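You operate a simulated robot arm through the tools that you are given. There is no shell and no other tool.

You run a simulated robot arm. Do the job below in one go: nothing can be reset, and whatever is moved stays where it is left.

## Task
Stop the mixer, drain it to waste and refill it to 5 L.
Fine: Mains off before you drain it; swing the spout over the waste pipe, close Drain before filling; fill with water to the line or a little over and close Water; then slide the lid open; Speed dial and slides stay.

The check looks at the end state, three seconds after you hand in, the way a careful person would. Anything else that was tipped, shoved, dropped, spilled or broken makes it a failure. A push-on lid holds only when it is set on centred and level and pressed home; a screw cap is set on level and turned clockwise until tight.

## Robot
A 7-joint arm with a two-finger parallel gripper, fixed in place. Base frame: the origin is at the foot of the arm, x ahead of it, y to its left, z up. Lengths are in m, angles in rad, forces in N, time in s.
Its first joint turns from -2.897 to 2.897 rad. Payload 4.4 kg.
The tool frame sits at the grasp point between the pads (the TCP): z along the fingers, y along the line on which they close. The tips reach 0.023 m beyond it. Largest opening 0.094 m; finger width 0.038, thickness 0.01; the body of the gripper, 0.054 by 0.096 m, starts 0.039 m behind the TCP.
Orientation is that of the tool frame in the base frame, as [roll, pitch, yaw] about the fixed x, y, z axes, in that order (R = Rz(yaw) Ry(pitch) Rx(roll)). With the fingers straight down and closing along the base's y, the tool's x points along the base's -x, its y along +y and its z along -z.

## Interface
- The arm moves only by the tool jog_arm. Its argument "moves" is a list of rows, each an object of numbers (a shift or turn left out is 0, a gripper value left out holds the last): "x", "y", "z": the shift along the tool's x, y, z in units of 20 mm (1.0 is 20 mm); "rx", "ry", "rz": the turn, a rotation vector about the tool's x, y, z in units of 4 degrees (1.0 is 4 degrees); "hand": the gripper command, from -1 (fully open) to 1 (shut), values between in proportion. In form: [{"x": .., "y": .., "z": .., "rx": .., "ry": .., "rz": .., "hand": ..}, ...]. A call has 1 to 20 rows; each row shifts and turns the commanded pose from where the row before left it, along the tool's axes as they then stand. A call with a number of a shift or a turn outside -1 to 1 is refused whole. A row lasts 0.2 s, in which the tool goes at most 0.05 m and 0.15 rad; a call with a longer step from one row to the next is refused whole, and so is a gripper value outside its range. Where a pose cannot be reached the arm comes as near as it can. A force on the tool above 90 N (or 10 N above the force at the start of the call, whichever is more), or a blocked arm, ends the call early, and 0.2 s more pass. The fingers move at their own pace (about 0.072 m/s each) and stop on an object; they squeeze with about 24 N. The grip force told is the motor's: it shows also when the fingers shut on nothing. Time passes only in rows, and 0.2 s behind the last, so rows that do not move let the fingers close. It gives the time, the measured TCP pose, the force on the tool (base axes), the opening and the grip force at its end, in the units of the frame above (readings bear some noise), with the torque about the TCP (base axes, N m) and any sound that the robot's microphone picked up.
- Cameras (640 x 400 px; columns grow to the right, rows downward): "scene" is fixed at [0.2212, 0.4997, 1.3967]; the picture's right is [0.08, -1.00, 0.00], its down [-0.27, -0.02, -0.96] and it looks along [0.96, 0.08, -0.27] (base axes); focal length 214 px, centre (320, 200). "wrist" rides on the gripper at [0.086, 0.016, -0.074] in the tool frame; the picture's right is [-0.18, 0.98, 0.00], its down [-0.58, -0.11, -0.81] and it looks along [-0.79, -0.15, 0.59] (tool axes); focal length 243 px, centre (320, 200). There is no depth. A picture from a camera that has moved, and an enlarged one, comes with that camera's place and axes in the base frame and with its lens.
- get_image(camera): a new picture of that camera. It takes no simulated time.
- enlarge(camera, box): a new picture of the part [left, top, right, bottom] of that camera's present view, enlarged. It takes no simulated time.
- finish_job(): hands the job in; it is judged then, once.

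Nothing tells you positions but the pictures and the camera data. Unless the task says otherwise, let go and move clear before handing in.

The tools are called by a JSON object that holds its "op" and its "data". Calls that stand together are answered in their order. jog_arm: Moves the arm, as the interface text tells. Its arguments: {"type":"object","properties":{"moves":{"type":"array","items":{"type":"object","properties":{"x":{"type":"number"},"y":{"type":"number"},"z":{"type":"number"},"rx":{"type":"number"},"ry":{"type":"number"},"rz":{"type":"number"},"hand":{"type":"number"}}}}},"required":["moves"]} The other tools are called the same way: get_image (camera) takes a picture; enlarge (camera, box) takes an enlarged picture of a part of a camera's view; finish_job () hands the job in.

At the start:

```text
time: 0.0
position: [0.4972, 0.4012, 1.412]
orientation: [3.141, 0.0, -3.14]
ft_force: [0.2, -0.7, 0.4]
wrist_torque: [-0.01, -0.01, -0.01]
opening: 0.094
finger_force: 0.1
```

scene: 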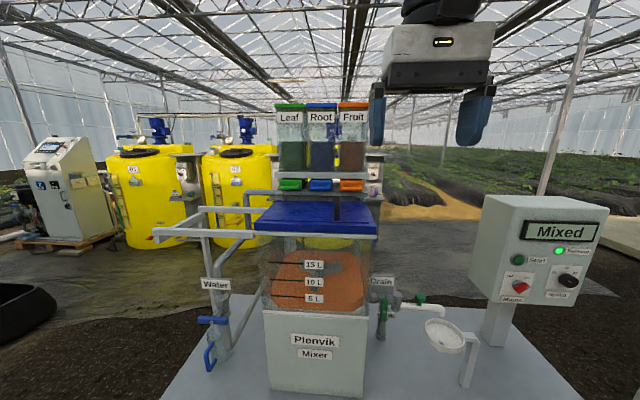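
wrist: 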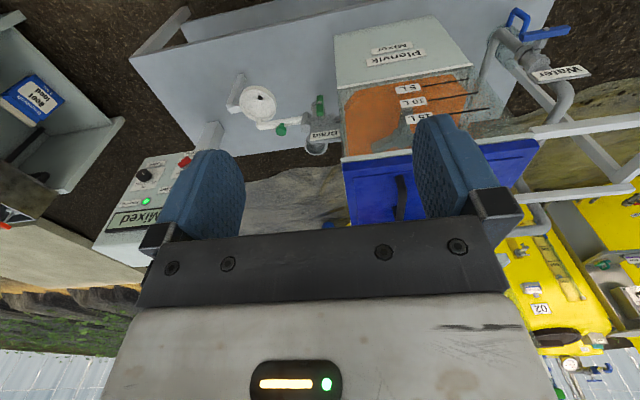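

I see a mixer tank with a blue lid, a Water valve at left, a Drain valve and green-handled spout at right, and a control box with Start, Mains and Speed. I'll enlarge the details before moving.

{"op": "enlarge", "data": {"camera": "scene", "box": [460, 180, 640, 320]}}

{"op": "enlarge", "data": {"camera": "scene", "box": [350, 250, 510, 400]}}

{"op": "enlarge", "data": {"camera": "scene", "box": [150, 190, 290, 400]}}

{"op": "enlarge", "data": {"camera": "scene", "box": [230, 90, 410, 320]}}

{"op": "enlarge", "data": {"camera": "wrist", "box": [0, 0, 320, 260]}}

{"op": "enlarge", "data": {"camera": "wrist", "box": [320, 0, 640, 240]}}

```text
2.86 times, centred on (550, 250) of scene
camera zoom: at [0.2212, 0.4997, 1.3967], right [0.08, -1.0, 0.0], down [-0.27, -0.02, -0.96], along [0.96, 0.08, -0.27], focal length 613 px, centre (-337, 57)
```

zoom: 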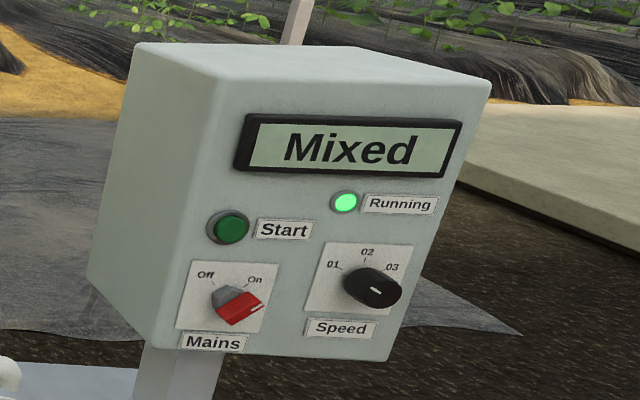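

```text
2.67 times, centred on (430, 325) of scene
camera zoom: at [0.2212, 0.4997, 1.3967], right [0.08, -1.0, 0.0], down [-0.27, -0.02, -0.96], along [0.96, 0.08, -0.27], focal length 572 px, centre (27, -133)
```

zoom: 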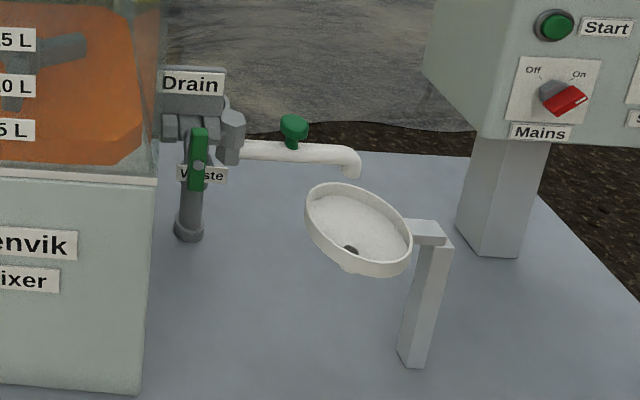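

```text
1.90 times, centred on (220, 295) of scene
camera zoom: at [0.2212, 0.4997, 1.3967], right [0.08, -1.0, 0.0], down [-0.27, -0.02, -0.96], along [0.96, 0.08, -0.27], focal length 408 px, centre (510, 19)
```

zoom: 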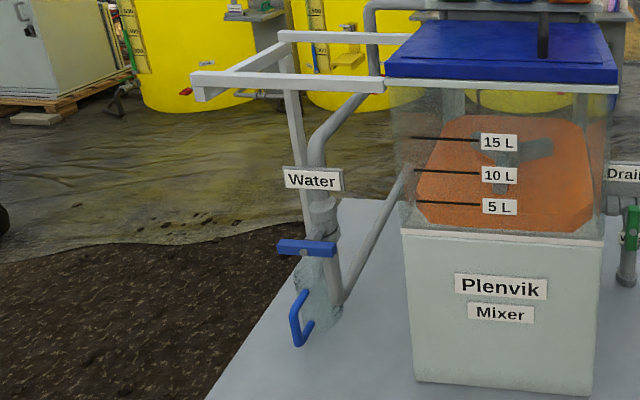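

```text
1.74 times, centred on (320, 205) of scene
camera zoom: at [0.2212, 0.4997, 1.3967], right [0.08, -1.0, 0.0], down [-0.27, -0.02, -0.96], along [0.96, 0.08, -0.27], focal length 373 px, centre (320, 191)
```

zoom: 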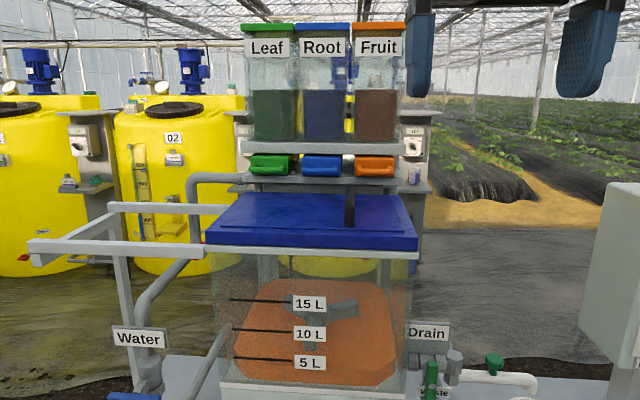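

```text
1.54 times, centred on (160, 130) of wrist
camera zoom: at [0.4109, 0.4181, 1.4868], right [0.18, 0.98, 0.0], down [0.58, -0.11, 0.81], along [0.79, -0.15, -0.59], focal length 373 px, centre (566, 308)
```

zoom: 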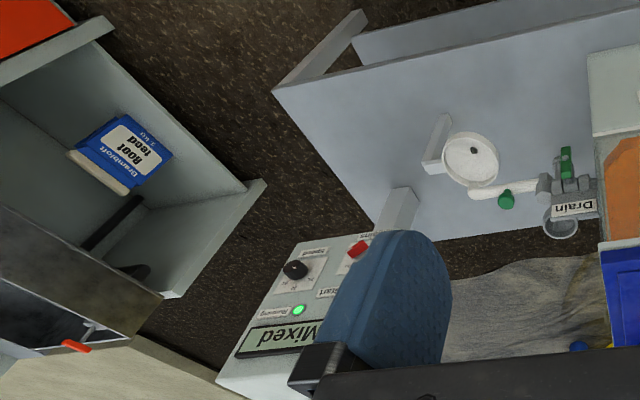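

```text
1.67 times, centred on (480, 120) of wrist
camera zoom: at [0.4109, 0.4181, 1.4868], right [0.18, 0.98, 0.0], down [0.58, -0.11, 0.81], along [0.79, -0.15, -0.59], focal length 404 px, centre (53, 333)
```

zoom: 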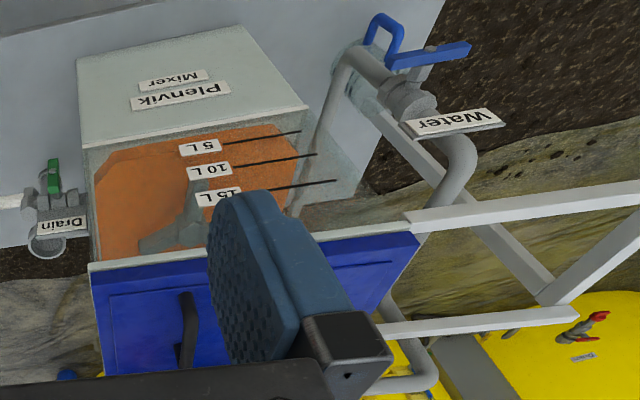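

The tank front sits at about x=0.73, y=0.56, with the 15 L mark near z=1.07 and 5 L near z=0.96. I'll move the arm toward the panel and drain side to get a second, closer viewpoint.

{"op": "jog_arm", "data": {"moves": [{"y": -1, "z": 0.6}, {"y": -1, "z": 0.6}, {"y": -1, "z": 0.6}, {"y": -1, "z": 0.6}, {"y": -1, "z": 0.6}, {"y": -1, "z": 0.6}, {"y": -1, "z": 0.6}, {"y": -1, "z": 0.6}, {"y": -1, "z": 0.6}, {"y": -1, "z": 0.6}, {"y": -1, "z": 0.6}, {"y": -1, "z": 0.6}, {"y": -1, "z": 0.6}, {"y": -1, "z": 0.6}, {"y": -1, "z": 0.6}]}}

{"op": "get_image", "data": {"camera": "wrist"}}

{"op": "get_image", "data": {"camera": "scene"}}

```text
time: 3.2
position: [0.4959, 0.0991, 1.2325]
orientation: [-3.141, 0.001, -3.14]
ft_force: [-0.9, 0.0, -0.3]
wrist_torque: [-0.01, 0.0, -0.01]
opening: 0.094
finger_force: 0.0
```

```text
taken
camera wrist: at [0.4106, 0.1176, 1.3073], right [0.18, 0.98, 0.0], down [0.58, -0.11, 0.81], along [0.79, -0.15, -0.59], focal length 243 px, centre (320, 200)
```

wrist: 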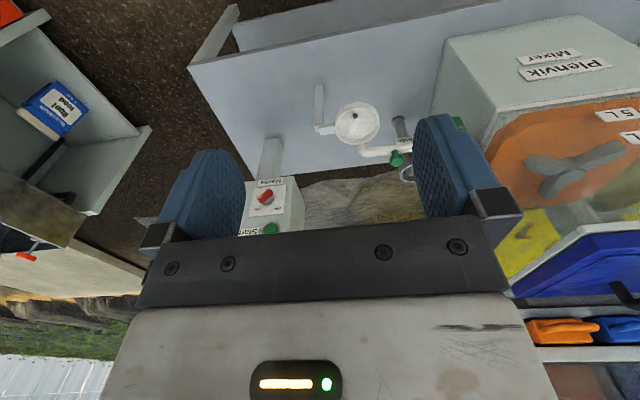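

```text
taken
```

scene: 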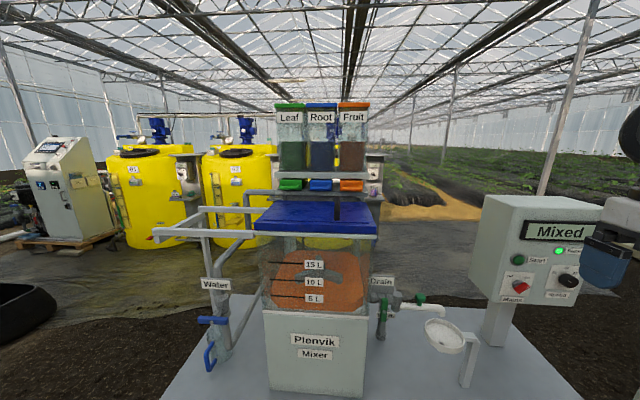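

The wrist camera now sees the panel between the fingers and the drain spout off to the right. I'll enlarge both to triangulate them.

{"op": "enlarge", "data": {"camera": "wrist", "box": [200, 140, 340, 240]}}

{"op": "enlarge", "data": {"camera": "wrist", "box": [300, 70, 480, 190]}}

{"op": "enlarge", "data": {"camera": "scene", "box": [480, 240, 600, 315]}}

{"op": "enlarge", "data": {"camera": "scene", "box": [360, 265, 480, 365]}}

{"op": "enlarge", "data": {"camera": "scene", "box": [180, 270, 270, 390]}}

```text
4.00 times, centred on (270, 190) of wrist
camera zoom: at [0.4106, 0.1176, 1.3073], right [0.18, 0.98, 0.0], down [0.58, -0.11, 0.81], along [0.79, -0.15, -0.59], focal length 970 px, centre (520, 240)
```

zoom: 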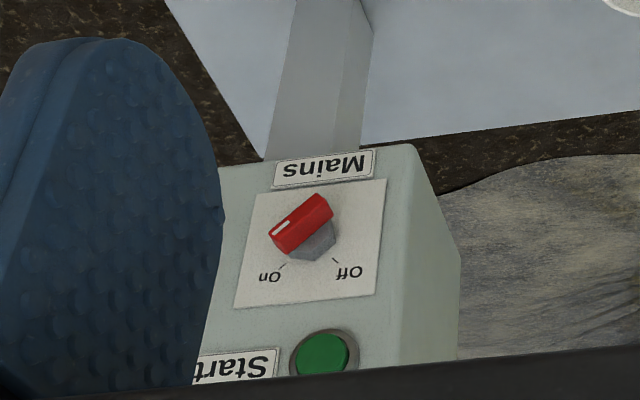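

```text
3.33 times, centred on (390, 130) of wrist
camera zoom: at [0.4106, 0.1176, 1.3073], right [0.18, 0.98, 0.0], down [0.58, -0.11, 0.81], along [0.79, -0.15, -0.59], focal length 809 px, centre (87, 433)
```

zoom: 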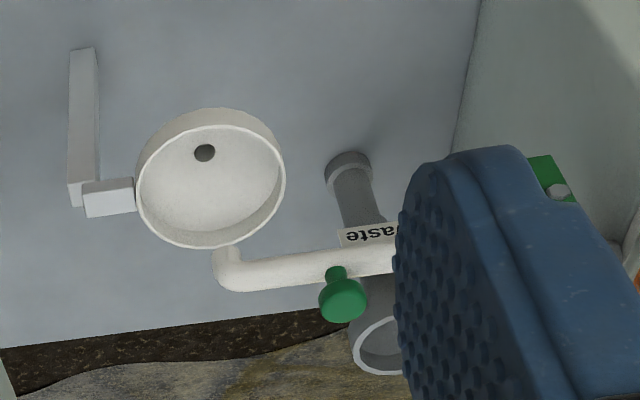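

```text
5.33 times, centred on (540, 278) of scene
camera zoom: at [0.2212, 0.4997, 1.3967], right [0.08, -1.0, 0.0], down [-0.27, -0.02, -0.96], along [0.96, 0.08, -0.27], focal length 1144 px, centre (-853, -213)
```

zoom: 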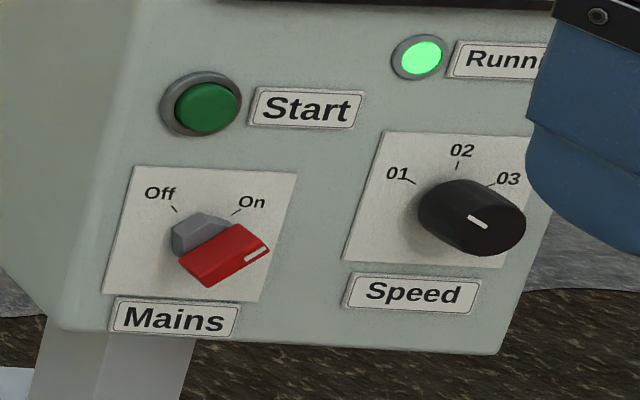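

```text
4.00 times, centred on (420, 315) of scene
camera zoom: at [0.2212, 0.4997, 1.3967], right [0.08, -1.0, 0.0], down [-0.27, -0.02, -0.96], along [0.96, 0.08, -0.27], focal length 858 px, centre (-80, -260)
```

zoom: 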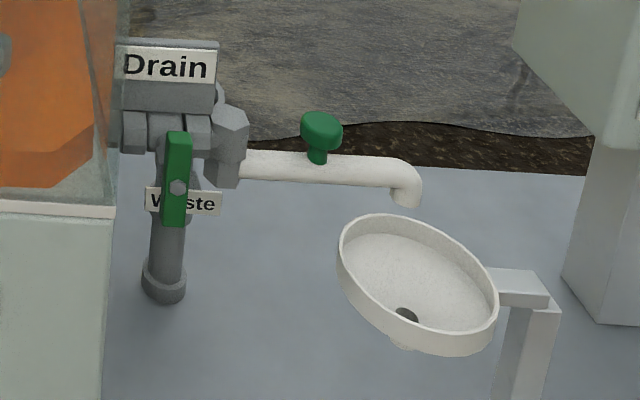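

```text
3.33 times, centred on (225, 330) of scene
camera zoom: at [0.2212, 0.4997, 1.3967], right [0.08, -1.0, 0.0], down [-0.27, -0.02, -0.96], along [0.96, 0.08, -0.27], focal length 715 px, centre (637, -233)
```

zoom: 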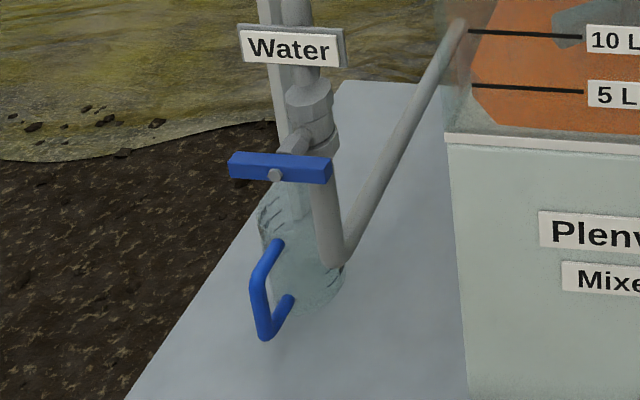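

Triangulation places the Mains knob at about (0.872, -0.112, 0.931) on a panel facing -x. The drain handle is at (0.775, 0.348, 0.889) and the spout pivot near (0.838, 0.292), with the waste pipe behind it at (0.985, 0.29). I'll now pitch the tool to horizontal, fingers along +x, and line up with the Mains knob.

{"op": "jog_arm", "data": {"moves": [{"ry": -1, "y": -0.53}, {"ry": -1, "y": -0.53}, {"ry": -1, "y": -0.53}, {"ry": -1, "y": -0.53}, {"ry": -1, "y": -0.53}, {"ry": -1, "y": -0.53}, {"ry": -1, "y": -0.53}, {"ry": -1, "y": -0.53}, {"ry": -1, "y": -0.53}, {"ry": -1, "y": -0.53}, {"ry": -1, "y": -0.53}, {"ry": -1, "y": -0.53}, {"ry": -1, "y": -0.53}, {"ry": -1, "y": -0.53}, {"ry": -1, "y": -0.53}, {"ry": -1, "y": -0.53}, {"ry": -1, "y": -0.53}, {"ry": -1, "y": -0.53}, {"ry": -1, "y": -0.53}, {"ry": -1, "y": -0.53}]}}

```text
time: 7.4
position: [0.4972, -0.1106, 1.2333]
orientation: [-3.137, 1.4, -3.137]
ft_force: [0.4, -0.8, -0.2]
wrist_torque: [0.03, 0.02, 0.01]
opening: 0.0939
finger_force: 0.1
```

The tool is nearly horizontal. I'll finish the pitch and descend to knob height.

{"op": "jog_arm", "data": {"moves": [{"ry": -1}, {"ry": -1}, {"ry": -0.5}, {"x": 1, "z": 0.5}, {"x": 1, "z": 0.5}, {"x": 1, "z": 0.5}, {"x": 1, "z": 0.5}, {"x": 1, "z": 0.5}, {"x": 1, "z": 0.5}, {"x": 1, "z": 0.5}, {"x": 1, "z": 0.5}, {"x": 1, "z": 0.5}, {"x": 1, "z": 0.5}, {"x": 1}, {"x": 1}, {"x": 1}, {"x": 1}, {"x": 1}]}}

{"op": "jog_arm", "data": {"moves": [{"rz": 1, "z": 0.5, "hand": -0.2}, {"rz": 1, "z": 0.5}, {"rz": 1, "z": 0.5}, {"rz": 1, "z": 0.5}, {"rz": 1, "z": 0.5}, {"rz": 1, "z": 0.5}, {"rz": 1, "z": 0.5}, {"rz": 1, "z": 0.5}, {"rz": 1, "z": 0.5}, {"rz": 1, "z": 0.5}, {"rz": 1}]}}

{"op": "get_image", "data": {"camera": "scene"}}

{"op": "get_image", "data": {"camera": "wrist"}}

{"op": "enlarge", "data": {"camera": "scene", "box": [480, 220, 640, 320]}}

```text
time: 11.2
position: [0.5984, -0.1107, 0.9305]
orientation: [-2.865, 1.571, -2.865]
ft_force: [-1.2, -0.5, -0.6]
wrist_torque: [-0.01, 0.0, 0.02]
opening: 0.0939
finger_force: 0.1
```

```text
time: 13.6
position: [0.6962, -0.1102, 0.9322]
orientation: [1.57, 0.801, 1.571]
ft_force: [-0.3, 0.2, -0.5]
wrist_torque: [-0.02, 0.05, 0.02]
opening: 0.0566
finger_force: 0.1
```

```text
taken
```

scene: 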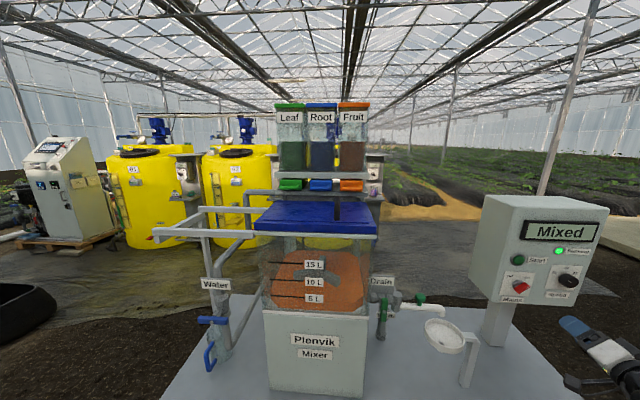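

```text
taken
camera wrist: at [0.6227, -0.0384, 0.8815], right [0.0, 0.58, 0.82], down [-0.81, -0.48, 0.34], along [0.59, -0.66, 0.47], focal length 243 px, centre (320, 200)
```

wrist: 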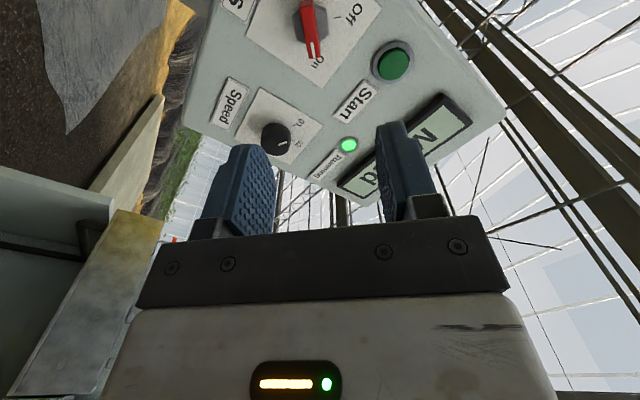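

```text
4.00 times, centred on (560, 270) of scene
camera zoom: at [0.2212, 0.4997, 1.3967], right [0.08, -1.0, 0.0], down [-0.27, -0.02, -0.96], along [0.96, 0.08, -0.27], focal length 858 px, centre (-640, -80)
```

zoom: 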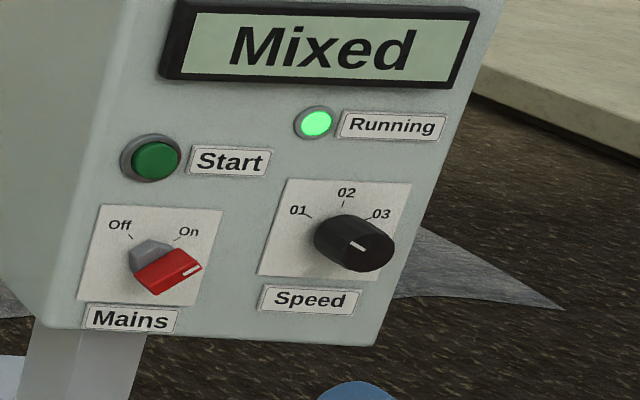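

The wrist camera can see the panel well from here. I'll zoom in on the Mains knob to refine the angle and centre.

{"op": "enlarge", "data": {"camera": "wrist", "box": [220, 0, 420, 125]}}

{"op": "enlarge", "data": {"camera": "scene", "box": [490, 255, 550, 305]}}

```text
3.20 times, centred on (320, 62) of wrist
camera zoom: at [0.6227, -0.0384, 0.8815], right [0.0, 0.58, 0.82], down [-0.81, -0.48, 0.34], along [0.59, -0.66, 0.47], focal length 776 px, centre (320, 640)
```

zoom: 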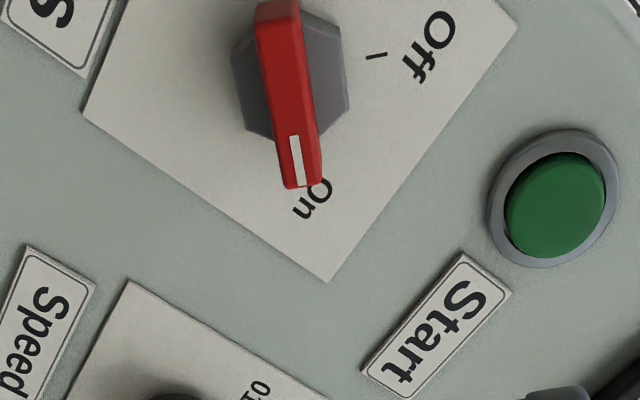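

```text
8.00 times, centred on (520, 280) of scene
camera zoom: at [0.2212, 0.4997, 1.3967], right [0.08, -1.0, 0.0], down [-0.27, -0.02, -0.96], along [0.96, 0.08, -0.27], focal length 1716 px, centre (-1280, -440)
```

zoom: 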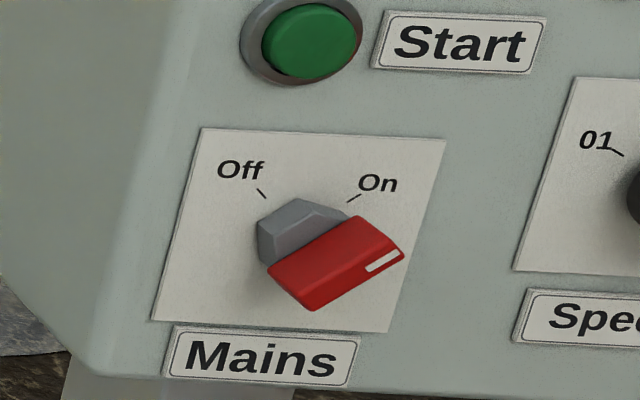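

The knob bar is at 45° toward "On", its front at x≈0.862 and its axis near (y -0.111, z 0.927), on a vertical panel. I'll advance with the fingers straddling the bar.

{"op": "jog_arm", "data": {"moves": [{"x": 0.14, "y": -0.21, "z": 1}, {"z": 1}, {"z": 1}, {"z": 1}, {"z": 1}, {"z": 1}, {"z": 1}, {"z": 0.5}, {"z": 0.45}, {}]}}

{"op": "enlarge", "data": {"camera": "scene", "box": [480, 230, 600, 305]}}

{"op": "get_image", "data": {"camera": "wrist"}}

```text
time: 15.8
position: [0.8546, -0.1171, 0.9286]
orientation: [1.574, 0.804, 1.582]
ft_force: [0.1, -0.1, 0.2]
wrist_torque: [-0.03, -0.03, 0.0]
opening: 0.0565
finger_force: 0.0
out of reach, approached as far as the arm can: row 7
```

```text
5.33 times, centred on (540, 268) of scene
camera zoom: at [0.2212, 0.4997, 1.3967], right [0.08, -1.0, 0.0], down [-0.27, -0.02, -0.96], along [0.96, 0.08, -0.27], focal length 1144 px, centre (-853, -160)
```

zoom: 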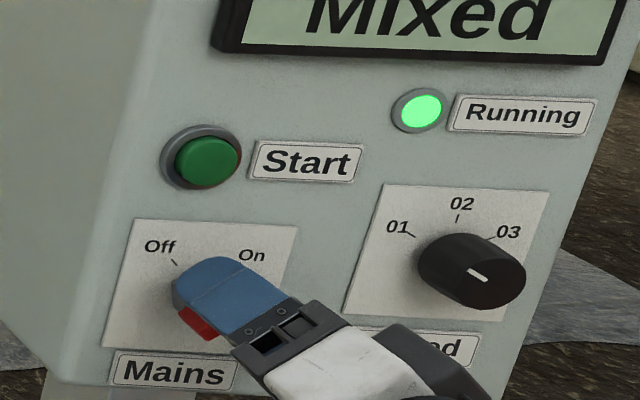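

```text
taken
camera wrist: at [0.7801, -0.0456, 0.8779], right [0.0, 0.58, 0.82], down [-0.8, -0.49, 0.34], along [0.6, -0.65, 0.47], focal length 243 px, centre (320, 200)
```

wrist: 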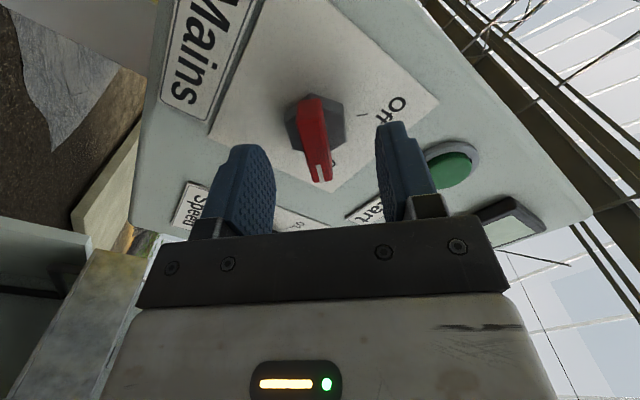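

The fingers straddle the bar, with the TCP a few mm to -y of it. I'll correct that and close on the bar.

{"op": "jog_arm", "data": {"moves": [{"x": 0.15, "y": 0.15}, {"hand": 0.3}, {"hand": 0.7}, {"hand": 1}, {}, {}]}}

{"op": "enlarge", "data": {"camera": "wrist", "box": [200, 50, 440, 220]}}

```text
time: 17.2
position: [0.855, -0.1177, 0.9276]
orientation: [1.575, 0.804, 1.584]
ft_force: [6.9, -23.5, -11.2]
wrist_torque: [-0.11, 0.09, -0.76]
opening: 0.0119
finger_force: 45.2
out of reach, approached as far as the arm can: row 1
```

```text
2.35 times, centred on (320, 135) of wrist
camera zoom: at [0.7798, -0.0463, 0.8771], right [0.0, 0.58, 0.82], down [-0.8, -0.49, 0.35], along [0.6, -0.65, 0.46], focal length 571 px, centre (320, 353)
```

zoom: 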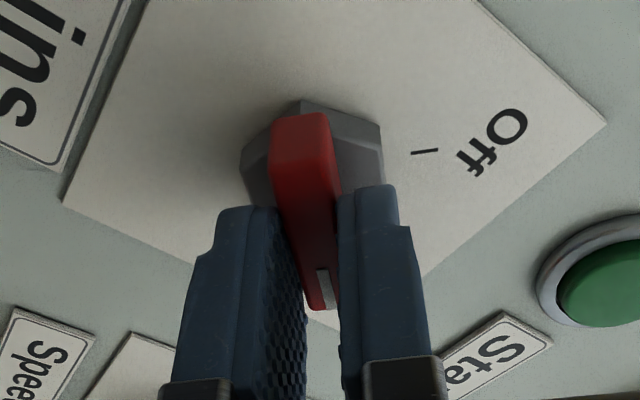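

The bar is gripped (opening 12 mm), slightly toward its tip. I'll turn counter-clockwise a few degrees first and check the forces.

{"op": "jog_arm", "data": {"moves": [{"rz": -1, "y": 0.02, "x": 0.015}, {"rz": -1, "y": 0.02, "x": 0.015}, {"rz": -1, "y": 0.02, "x": 0.015}, {"rz": -1, "y": 0.02, "x": 0.01}]}}

```text
time: 18.2
position: [0.8551, -0.1172, 0.9279]
orientation: [1.578, 1.081, 1.59]
ft_force: [-5.5, -20.0, -13.5]
wrist_torque: [-0.07, 1.13, -0.14]
opening: 0.0119
finger_force: 44.7
```

Rotation is tracking without reach trouble. Continuing.

{"op": "jog_arm", "data": {"moves": [{"rz": -1, "y": 0.03}, {"rz": -1, "y": 0.03}, {"rz": -1, "y": 0.03}, {"rz": -1, "y": 0.03}, {"rz": -1, "y": 0.03}, {"rz": -1, "y": 0.03}]}}

{"op": "enlarge", "data": {"camera": "wrist", "box": [200, 50, 440, 220]}}

{"op": "enlarge", "data": {"camera": "scene", "box": [480, 230, 600, 305]}}

```text
time: 19.6
position: [0.8533, -0.1161, 0.9294]
orientation: [1.637, 1.502, 1.648]
ft_force: [16.5, 24.1, -34.7]
wrist_torque: [0.11, 0.76, 0.04]
opening: 0.0121
finger_force: 44.7
out of reach, approached as far as the arm can: row 2
```

```text
2.35 times, centred on (320, 135) of wrist
camera zoom: at [0.78, -0.094, 0.8441], right [-0.01, 0.97, 0.25], down [-0.8, -0.16, 0.58], along [0.6, -0.2, 0.78], focal length 571 px, centre (320, 353)
```

zoom: 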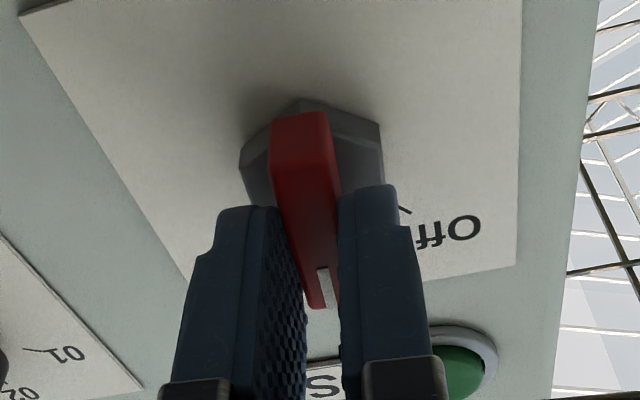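

```text
5.33 times, centred on (540, 268) of scene
camera zoom: at [0.2212, 0.4997, 1.3967], right [0.08, -1.0, 0.0], down [-0.27, -0.02, -0.96], along [0.96, 0.08, -0.27], focal length 1144 px, centre (-853, -160)
```

zoom: 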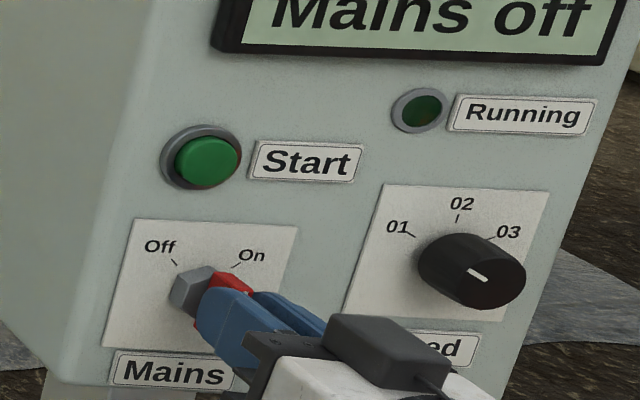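

The display already reads "Mains off" and Running is dark. I'll continue turning the knob fully to the Off mark.

{"op": "jog_arm", "data": {"moves": [{"rz": -1}, {"rz": -1}, {"rz": -1}, {"rz": -1}, {"rz": -1}, {"rz": -1}]}}

{"op": "enlarge", "data": {"camera": "wrist", "box": [200, 50, 440, 220]}}

```text
time: 20.4
position: [0.8544, -0.1139, 0.9296]
orientation: [-1.607, 1.492, -1.593]
ft_force: [13.0, 19.2, -2.0]
wrist_torque: [0.08, 0.23, 0.0]
opening: 0.0116
finger_force: 45.5
out of reach, approached as far as the arm can: row 2, 3
stopped in row 3: the force on the tool passed its limit at 94 N (the readings are from after the stop); the commanded pose is now the measured one
```

```text
2.35 times, centred on (320, 135) of wrist
camera zoom: at [0.7802, -0.1065, 0.8419], right [-0.01, 0.99, 0.11], down [-0.8, -0.07, 0.59], along [0.59, -0.08, 0.8], focal length 571 px, centre (320, 353)
```

zoom: 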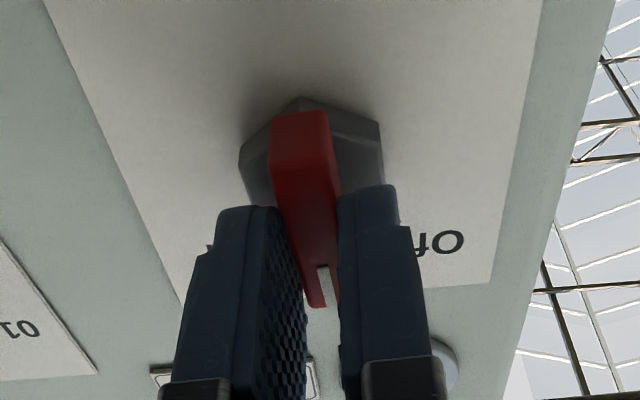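

The force limit tripped because of a positional strain; the commanded pose was reset. I'll continue in smaller steps.

{"op": "jog_arm", "data": {"moves": [{"rz": -0.6}, {"rz": -0.6}, {"rz": -0.6}, {"rz": -0.6}]}}

```text
time: 20.8
position: [0.8538, -0.1156, 0.9289]
orientation: [-1.648, 1.463, -1.618]
ft_force: [13.7, 26.4, -2.3]
wrist_torque: [0.13, 0.41, 0.0]
opening: 0.0117
finger_force: 44.9
out of reach, approached as far as the arm can: row 1
stopped in row 1: the force on the tool passed its limit at 99 N (the readings are from after the stop); the commanded pose is now the measured one
```

The turn is limited by a wrist joint limit at an exactly level tool. I'll open slightly, tilt the tool about 24° downward for more wrist room, recentre and regrip.

{"op": "jog_arm", "data": {"moves": [{"hand": 0.3}, {"hand": 0.3}, {"ry": 1}, {"ry": 1}, {"ry": 1}, {"ry": 1}, {"ry": 1}, {"ry": 1}, {}]}}

{"op": "enlarge", "data": {"camera": "scene", "box": [480, 230, 600, 305]}}

{"op": "enlarge", "data": {"camera": "wrist", "box": [200, 50, 440, 220]}}

```text
time: 22.8
position: [0.8536, -0.1155, 0.9292]
orientation: [-2.891, 1.131, -2.884]
ft_force: [-0.5, -0.1, 0.1]
wrist_torque: [0.02, 0.02, 0.06]
opening: 0.0327
finger_force: 0.1
```

```text
5.33 times, centred on (540, 268) of scene
camera zoom: at [0.2212, 0.4997, 1.3967], right [0.08, -1.0, 0.0], down [-0.27, -0.02, -0.96], along [0.96, 0.08, -0.27], focal length 1144 px, centre (-853, -160)
```

zoom: 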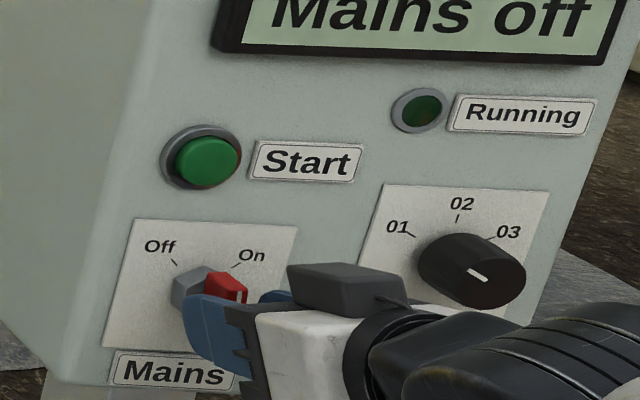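

```text
2.35 times, centred on (320, 135) of wrist
camera zoom: at [0.751, -0.1084, 0.8803], right [0.05, 1.0, 0.06], down [-0.49, -0.03, 0.87], along [0.87, -0.07, 0.49], focal length 571 px, centre (320, 353)
```

zoom: 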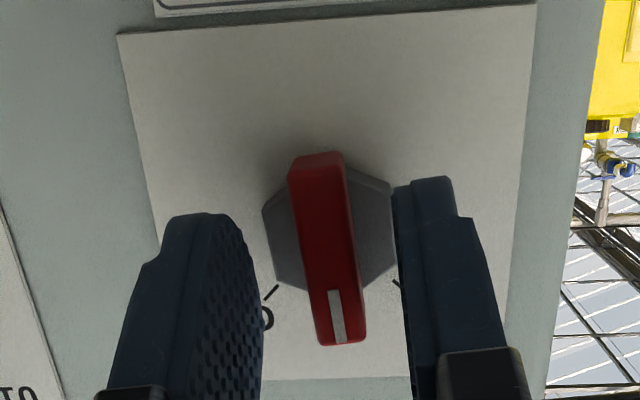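

The bar is nicely centred between the fingers with the tool tilted. I'll grip and turn about the panel normal toward Off.

{"op": "jog_arm", "data": {"moves": [{"hand": 0.8}, {"hand": 1}, {}, {"rz": -0.914, "rx": 0.407}, {"rz": -0.914, "rx": 0.407}, {"rz": -0.914, "rx": 0.407}, {"rz": -0.914, "rx": 0.407}, {"rz": -0.914, "rx": 0.407}]}}

{"op": "enlarge", "data": {"camera": "wrist", "box": [200, 50, 440, 220]}}

```text
time: 24.0
position: [0.8546, -0.1147, 0.9279]
orientation: [-2.621, 1.08, -2.624]
ft_force: [7.8, 35.7, -1.4]
wrist_torque: [0.16, -0.32, 0.16]
opening: 0.0122
finger_force: 44.8
out of reach, approached as far as the arm can: row 5, 6
stopped in row 6: the force on the tool passed its limit at 98 N (the readings are from after the stop); the commanded pose is now the measured one
```

```text
2.35 times, centred on (320, 135) of wrist
camera zoom: at [0.7509, -0.1153, 0.8797], right [0.03, 1.0, -0.07], down [-0.49, 0.07, 0.87], along [0.87, 0.01, 0.49], focal length 571 px, centre (320, 353)
```

zoom: 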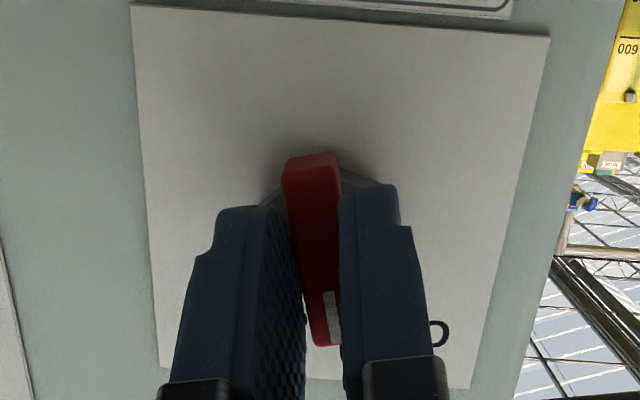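

The limit is hit again when turning negative, so the wrist roll joint is probably near its end. I'll release, back off and roll the tool +180°, which puts the camera on top and moves the joint away from its limit.

{"op": "jog_arm", "data": {"moves": [{"hand": 0.3}, {"hand": 0.2}, {"z": -1}, {"z": -1}, {"z": -1}, {"z": -1}, {"z": -1}, {"z": -1}, {"rz": 1}, {"rz": 1}, {"rz": 1}, {"rz": 1}, {"rz": 1}, {"rz": 1}, {"rz": 1}, {"rz": 1}, {"rz": 1}, {"rz": 1}]}}

{"op": "jog_arm", "data": {"moves": [{"rz": 1}, {"rz": 1}, {"rz": 1}, {"rz": 1}, {"rz": 1}, {"rz": 1}, {"rz": 1}, {"rz": 1}, {"rz": 1}, {"rz": 1}, {"rz": 1}, {"rz": 1}, {"rz": 1}, {"rz": 1}, {"rz": 1}, {"rz": 1}, {"rz": 1}, {"rz": 1}, {"rz": 1}, {"rz": 1}]}}

{"op": "get_image", "data": {"camera": "wrist"}}

{"op": "get_image", "data": {"camera": "scene"}}

```text
time: 27.8
position: [0.7448, -0.11, 0.9774]
orientation: [2.381, 0.97, 2.226]
ft_force: [1.5, 0.4, 0.8]
wrist_torque: [0.02, 0.03, 0.04]
opening: 0.0373
finger_force: 0.1
```

```text
time: 32.0
position: [0.7446, -0.1109, 0.9788]
orientation: [2.005, -0.243, 1.399]
ft_force: [0.6, -0.1, -0.2]
wrist_torque: [-0.02, -0.01, -0.02]
opening: 0.0376
finger_force: 0.0
```

```text
taken
camera wrist: at [0.6978, -0.0281, 1.0441], right [0.34, -0.46, 0.82], down [-0.87, -0.48, 0.09], along [0.35, -0.75, -0.56], focal length 243 px, centre (320, 200)
```

wrist: 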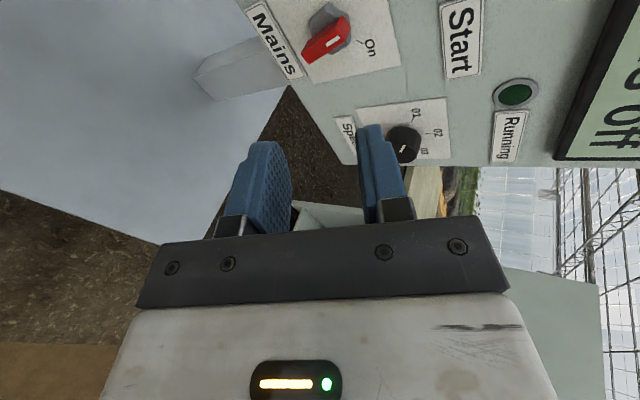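

```text
taken
```

scene: 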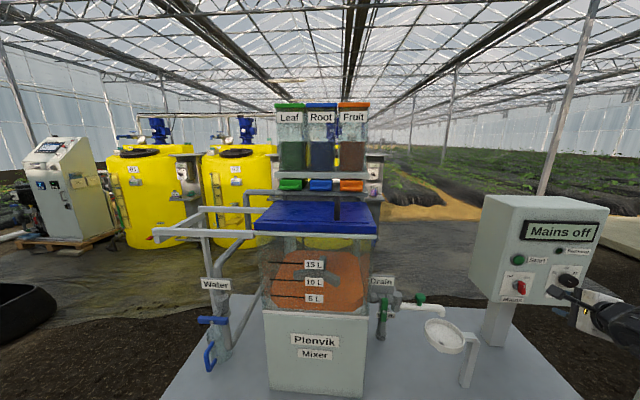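

The roll is working freely now. I'll continue another 60° so the fingers line up with the bar from the flipped side.

{"op": "jog_arm", "data": {"moves": [{"rz": 1}, {"rz": 1}, {"rz": 1}, {"rz": 1}, {"rz": 1}, {"rz": 1}, {"rz": 1}, {"rz": 1}, {"rz": 1}, {"rz": 1}, {"rz": 1}, {"rz": 1}, {"rz": 1}, {"rz": 1}, {"rz": 1}]}}

{"op": "get_image", "data": {"camera": "wrist"}}

{"op": "get_image", "data": {"camera": "scene"}}

```text
time: 35.2
position: [0.745, -0.1098, 0.9787]
orientation: [2.626, -1.083, 0.513]
ft_force: [-0.4, 0.4, 0.3]
wrist_torque: [0.0, 0.01, 0.01]
opening: 0.0377
finger_force: 0.0
```

```text
taken
camera wrist: at [0.7137, -0.1019, 1.0894], right [-0.03, -1.0, 0.07], down [-0.98, 0.02, -0.21], along [0.21, -0.07, -0.98], focal length 243 px, centre (320, 200)
```

wrist: 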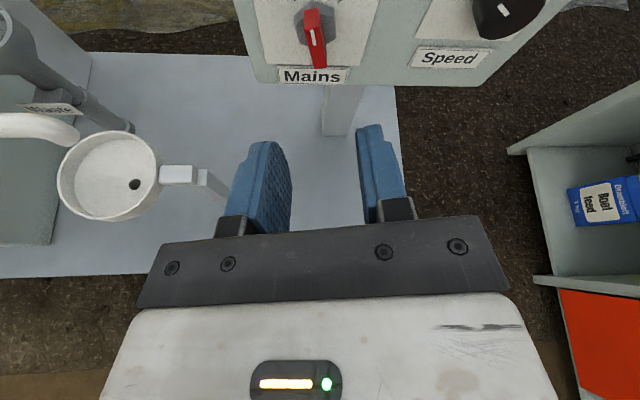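

```text
taken
```

scene: 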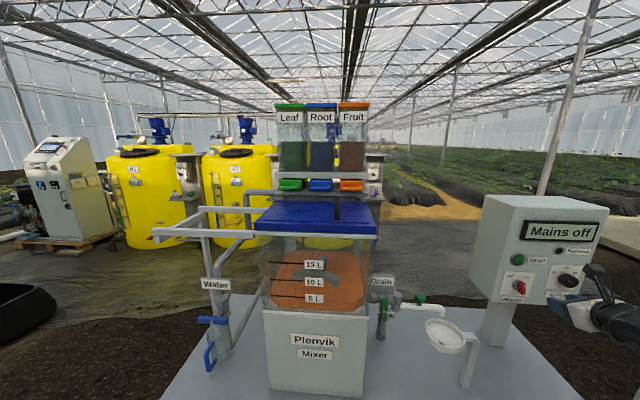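

Now the camera looks from above and the fingers are aligned with the bar. I'll approach back along the tool axis.

{"op": "jog_arm", "data": {"moves": [{"z": 1}, {"z": 1}, {"z": 1}, {"z": 1}, {"z": 0.5}]}}

{"op": "get_image", "data": {"camera": "wrist"}}

```text
time: 36.4
position: [0.8279, -0.1158, 0.9397]
orientation: [2.623, -1.08, 0.515]
ft_force: [-0.6, 0.8, 0.6]
wrist_torque: [-0.04, 0.06, -0.02]
opening: 0.0377
finger_force: 0.0
```

```text
taken
camera wrist: at [0.7957, -0.1069, 1.0521], right [-0.03, -1.0, 0.07], down [-0.98, 0.02, -0.21], along [0.21, -0.07, -0.98], focal length 243 px, centre (320, 200)
```

wrist: 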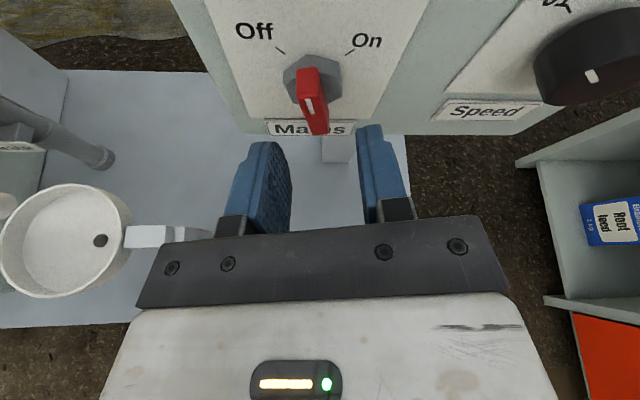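

The bar lies between the fingers. Advancing the last 25 mm, gripping and turning toward Off.

{"op": "jog_arm", "data": {"moves": [{"z": 0.7}, {"z": 0.6}, {"hand": 0.7}, {"hand": 1}, {}, {}]}}

{"op": "jog_arm", "data": {"moves": [{"rz": -0.914, "rx": -0.407}, {"rz": -0.914, "rx": -0.407}, {"rz": -0.914, "rx": -0.407}, {"rz": -0.914, "rx": -0.407}]}}

{"op": "get_image", "data": {"camera": "wrist"}}

```text
time: 37.8
position: [0.8511, -0.1151, 0.9303]
orientation: [2.622, -1.081, 0.517]
ft_force: [-1.2, 48.3, -6.2]
wrist_torque: [0.27, -0.06, 0.8]
opening: 0.0119
finger_force: 44.8
```

```text
time: 38.3
position: [0.8503, -0.1144, 0.9299]
orientation: [2.464, -1.031, 0.667]
ft_force: [5.2, 33.0, -2.3]
wrist_torque: [0.18, -0.24, 0.34]
opening: 0.0121
finger_force: 44.9
out of reach, approached as far as the arm can: row 2
stopped in row 2: the force on the tool passed its limit at 97 N (the readings are from after the stop); the commanded pose is now the measured one
```

```text
taken
camera wrist: at [0.8191, -0.0966, 1.0391], right [-0.02, -0.99, 0.16], down [-0.98, -0.02, -0.21], along [0.21, -0.16, -0.96], focal length 243 px, centre (320, 200)
```

wrist: 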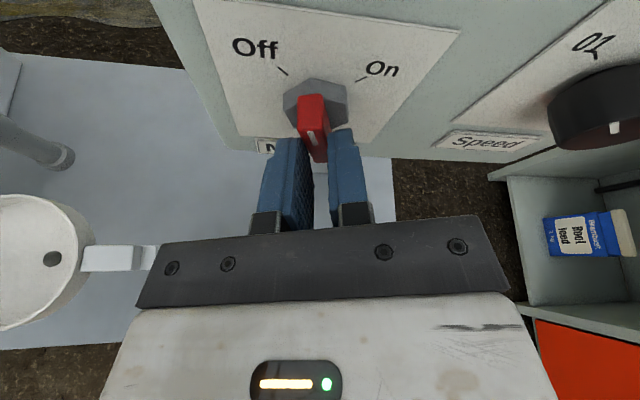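

Side force shows my TCP is not on the knob axis, which I now take to be at about y=-0.110, z=0.919. I'll loosen, recentre and rotate the open hand freely to the Off angle, then see whether the pose is reachable.

{"op": "jog_arm", "data": {"moves": [{"hand": 0.45}, {"hand": 0.45}, {"x": -0.1, "y": -0.28, "z": 0.06}, {}, {"rz": -0.914, "rx": -0.407}, {}]}}

{"op": "get_image", "data": {"camera": "wrist"}}

```text
time: 39.7
position: [0.8496, -0.1245, 0.9293]
orientation: [2.377, -0.99, 0.758]
ft_force: [1.5, 7.0, -2.5]
wrist_torque: [-0.01, -0.02, 0.16]
opening: 0.0291
finger_force: 3.3
out of reach, approached as far as the arm can: row 5
```

```text
taken
camera wrist: at [0.8177, -0.0995, 1.0377], right [0.0, -0.98, 0.22], down [-0.98, -0.05, -0.21], along [0.21, -0.21, -0.95], focal length 243 px, centre (320, 200)
```

wrist: 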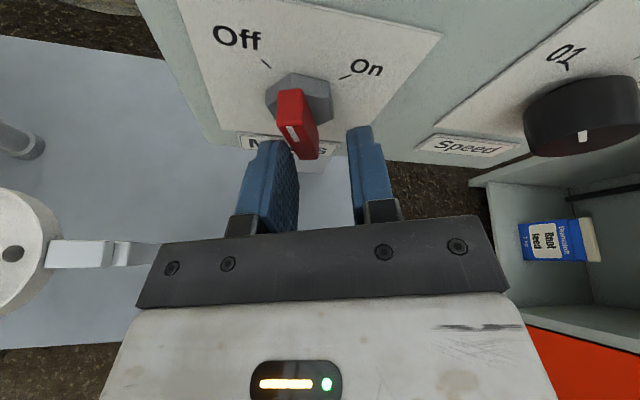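

The arm can't shift +y at this shallow tilt. I'll back off, undo the roll and tilt the tool to about 48° down, then use the open fingers to push the top of the bar toward Off by plain translation.

{"op": "jog_arm", "data": {"moves": [{"z": -1}, {"z": -1}, {"z": -1}, {"rz": 0.914, "rx": 0.407}, {"rz": 0.914, "rx": 0.407}, {"rz": 0.914, "rx": 0.407}, {"rz": 0.914, "rx": 0.407}, {"rz": 0.914, "rx": 0.407}, {"rz": 0.914, "rx": 0.407}, {"ry": -1}, {"ry": -1}, {"ry": -1}, {"ry": -1}, {"ry": -1}, {"ry": -1}, {}]}}

{"op": "get_image", "data": {"camera": "wrist"}}

{"op": "enlarge", "data": {"camera": "scene", "box": [480, 230, 600, 305]}}

```text
time: 43.1
position: [0.7946, -0.1223, 0.954]
orientation: [-3.113, -0.713, 0.036]
ft_force: [-0.1, -0.7, -0.7]
wrist_torque: [-0.03, -0.01, 0.01]
opening: 0.0259
finger_force: 0.0
out of reach, approached as far as the arm can: row 1
```

```text
taken
camera wrist: at [0.8125, -0.1409, 1.0673], right [-0.09, -0.99, -0.14], down [-0.97, 0.05, 0.23], along [-0.22, 0.16, -0.96], focal length 243 px, centre (320, 200)
```

wrist: 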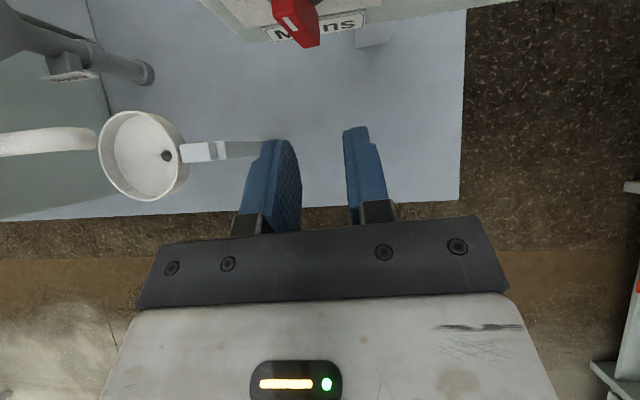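

```text
5.33 times, centred on (540, 268) of scene
camera zoom: at [0.2212, 0.4997, 1.3967], right [0.08, -1.0, 0.0], down [-0.27, -0.02, -0.96], along [0.96, 0.08, -0.27], focal length 1144 px, centre (-853, -160)
```

zoom: 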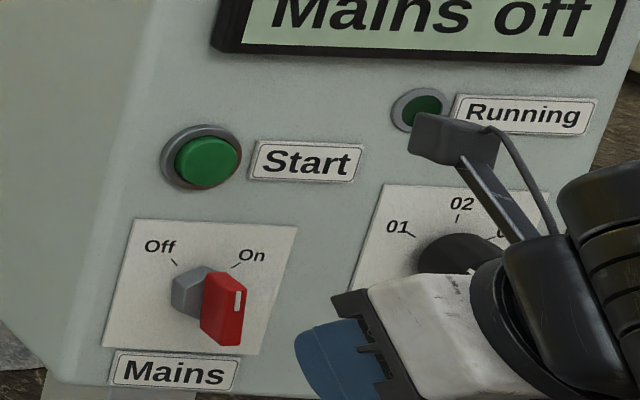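

The tilt of 48° would bring the camera housing too near the panel, so I'll use about 34° and first check reachability at standoff with y shifted to about -0.105.

{"op": "jog_arm", "data": {"moves": [{"ry": 1}, {"ry": 1}, {"ry": 1}, {"y": -0.45}, {"y": -0.45}, {"hand": 0.4}, {}]}}

{"op": "get_image", "data": {"camera": "wrist"}}

```text
time: 44.7
position: [0.7947, -0.1063, 0.9559]
orientation: [-3.104, -0.926, 0.027]
ft_force: [0.3, -0.1, -0.1]
wrist_torque: [0.0, 0.0, 0.03]
opening: 0.0283
finger_force: 0.0
```

```text
taken
camera wrist: at [0.788, -0.1239, 1.0692], right [-0.06, -0.98, -0.17], down [-1.0, 0.05, 0.02], along [-0.01, 0.17, -0.99], focal length 243 px, centre (320, 200)
```

wrist: 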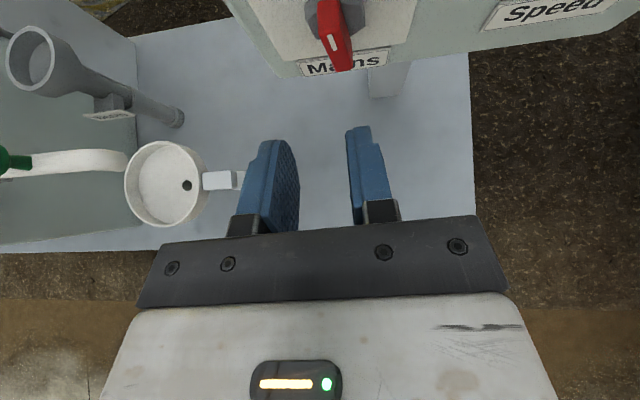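

Reachable here. I'll move in so the fingers straddle the upper half of the bar.

{"op": "jog_arm", "data": {"moves": [{"x": 0.47, "z": 0.88}, {"x": 0.47, "z": 0.88}, {"x": 0.42, "z": 0.7}, {}]}}

{"op": "get_image", "data": {"camera": "wrist"}}

{"op": "enlarge", "data": {"camera": "scene", "box": [480, 230, 600, 305]}}

```text
time: 45.5
position: [0.8409, -0.1035, 0.9469]
orientation: [-3.106, -0.921, 0.021]
ft_force: [-75.4, 2.1, 34.0]
wrist_torque: [-0.3, -0.86, -1.1]
opening: 0.0255
finger_force: 0.1
stopped in row 4: the force on the tool passed its limit at 190 N (the readings are from after the stop); the commanded pose is now the measured one
```

```text
taken
camera wrist: at [0.8354, -0.1231, 1.0615], right [-0.06, -0.98, -0.17], down [-1.0, 0.06, 0.03], along [-0.02, 0.17, -0.99], focal length 243 px, centre (320, 200)
```

wrist: 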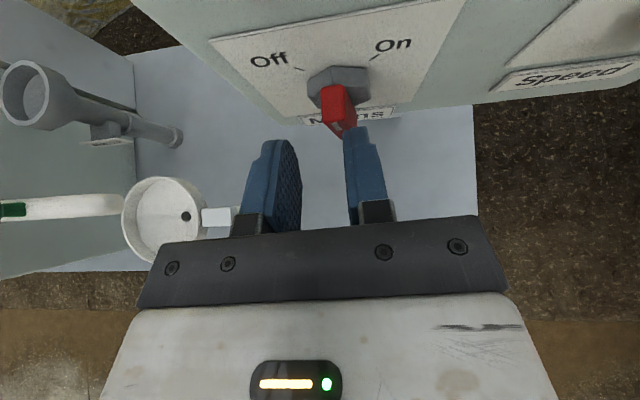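

```text
5.33 times, centred on (540, 268) of scene
camera zoom: at [0.2212, 0.4997, 1.3967], right [0.08, -1.0, 0.0], down [-0.27, -0.02, -0.96], along [0.96, 0.08, -0.27], focal length 1144 px, centre (-853, -160)
```

zoom: 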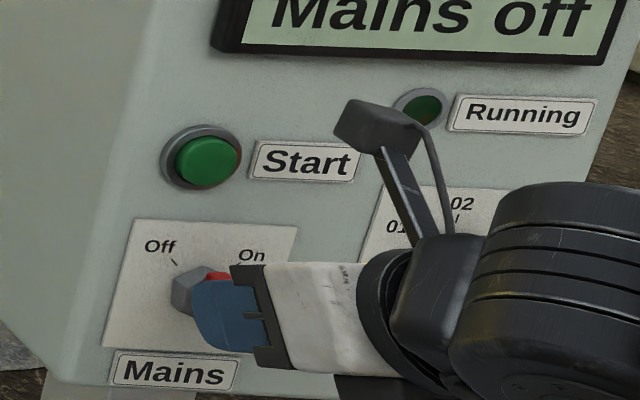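

The -y finger ran onto the bar's front face. I'll back off, shift about 8 mm toward -y and re-enter.

{"op": "jog_arm", "data": {"moves": [{"z": -0.8, "x": -0.3}, {"y": 0.45, "hand": 0.3}, {}]}}

{"op": "jog_arm", "data": {"moves": [{"x": 0.3, "z": 0.7}, {"x": 0.2, "z": 0.35}, {"x": 0.15, "z": 0.25}]}}

{"op": "get_image", "data": {"camera": "wrist"}}

```text
time: 46.3
position: [0.8263, -0.1142, 0.9515]
orientation: [-3.104, -0.921, 0.023]
ft_force: [0.2, 0.0, -0.3]
wrist_torque: [-0.03, -0.02, 0.02]
opening: 0.0328
finger_force: 0.0
```

```text
time: 47.1
position: [0.854, -0.1128, 0.9451]
orientation: [-3.106, -0.92, 0.022]
ft_force: [0.5, -0.2, 0.2]
wrist_torque: [0.0, 0.0, 0.01]
opening: 0.0328
finger_force: 0.0
```

```text
taken
camera wrist: at [0.8495, -0.1312, 1.0589], right [-0.06, -0.98, -0.17], down [-1.0, 0.06, 0.03], along [-0.02, 0.17, -0.99], focal length 243 px, centre (320, 200)
```

wrist: 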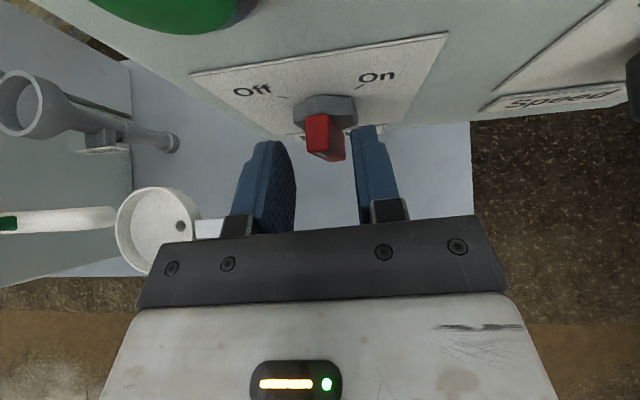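

Now straddling cleanly. I'll sweep +y in small steps so the -y finger pushes the bar's top toward Off.

{"op": "jog_arm", "data": {"moves": [{"y": -0.3}, {"y": -0.3}, {"y": -0.3}, {"y": -0.2}, {"y": -0.2}]}}

{"op": "get_image", "data": {"camera": "wrist"}}

```text
time: 48.3
position: [0.8534, -0.0881, 0.9472]
orientation: [-3.107, -0.923, 0.021]
ft_force: [4.7, -48.6, 7.6]
wrist_torque: [-1.27, -0.47, -0.59]
opening: 0.0684
finger_force: 24.1
```

```text
taken
camera wrist: at [0.8481, -0.1062, 1.0607], right [-0.06, -0.98, -0.17], down [-1.0, 0.06, 0.03], along [-0.02, 0.17, -0.99], focal length 243 px, centre (320, 200)
```

wrist: 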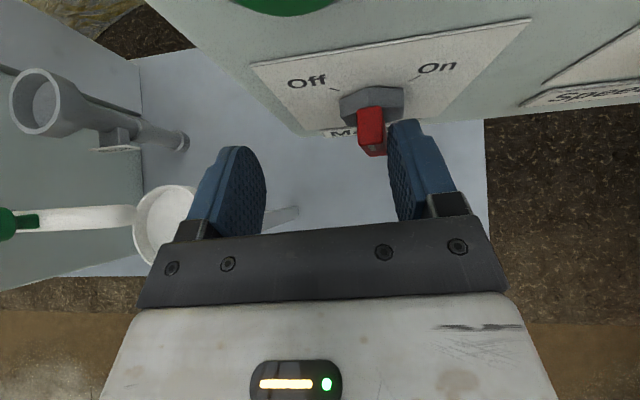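

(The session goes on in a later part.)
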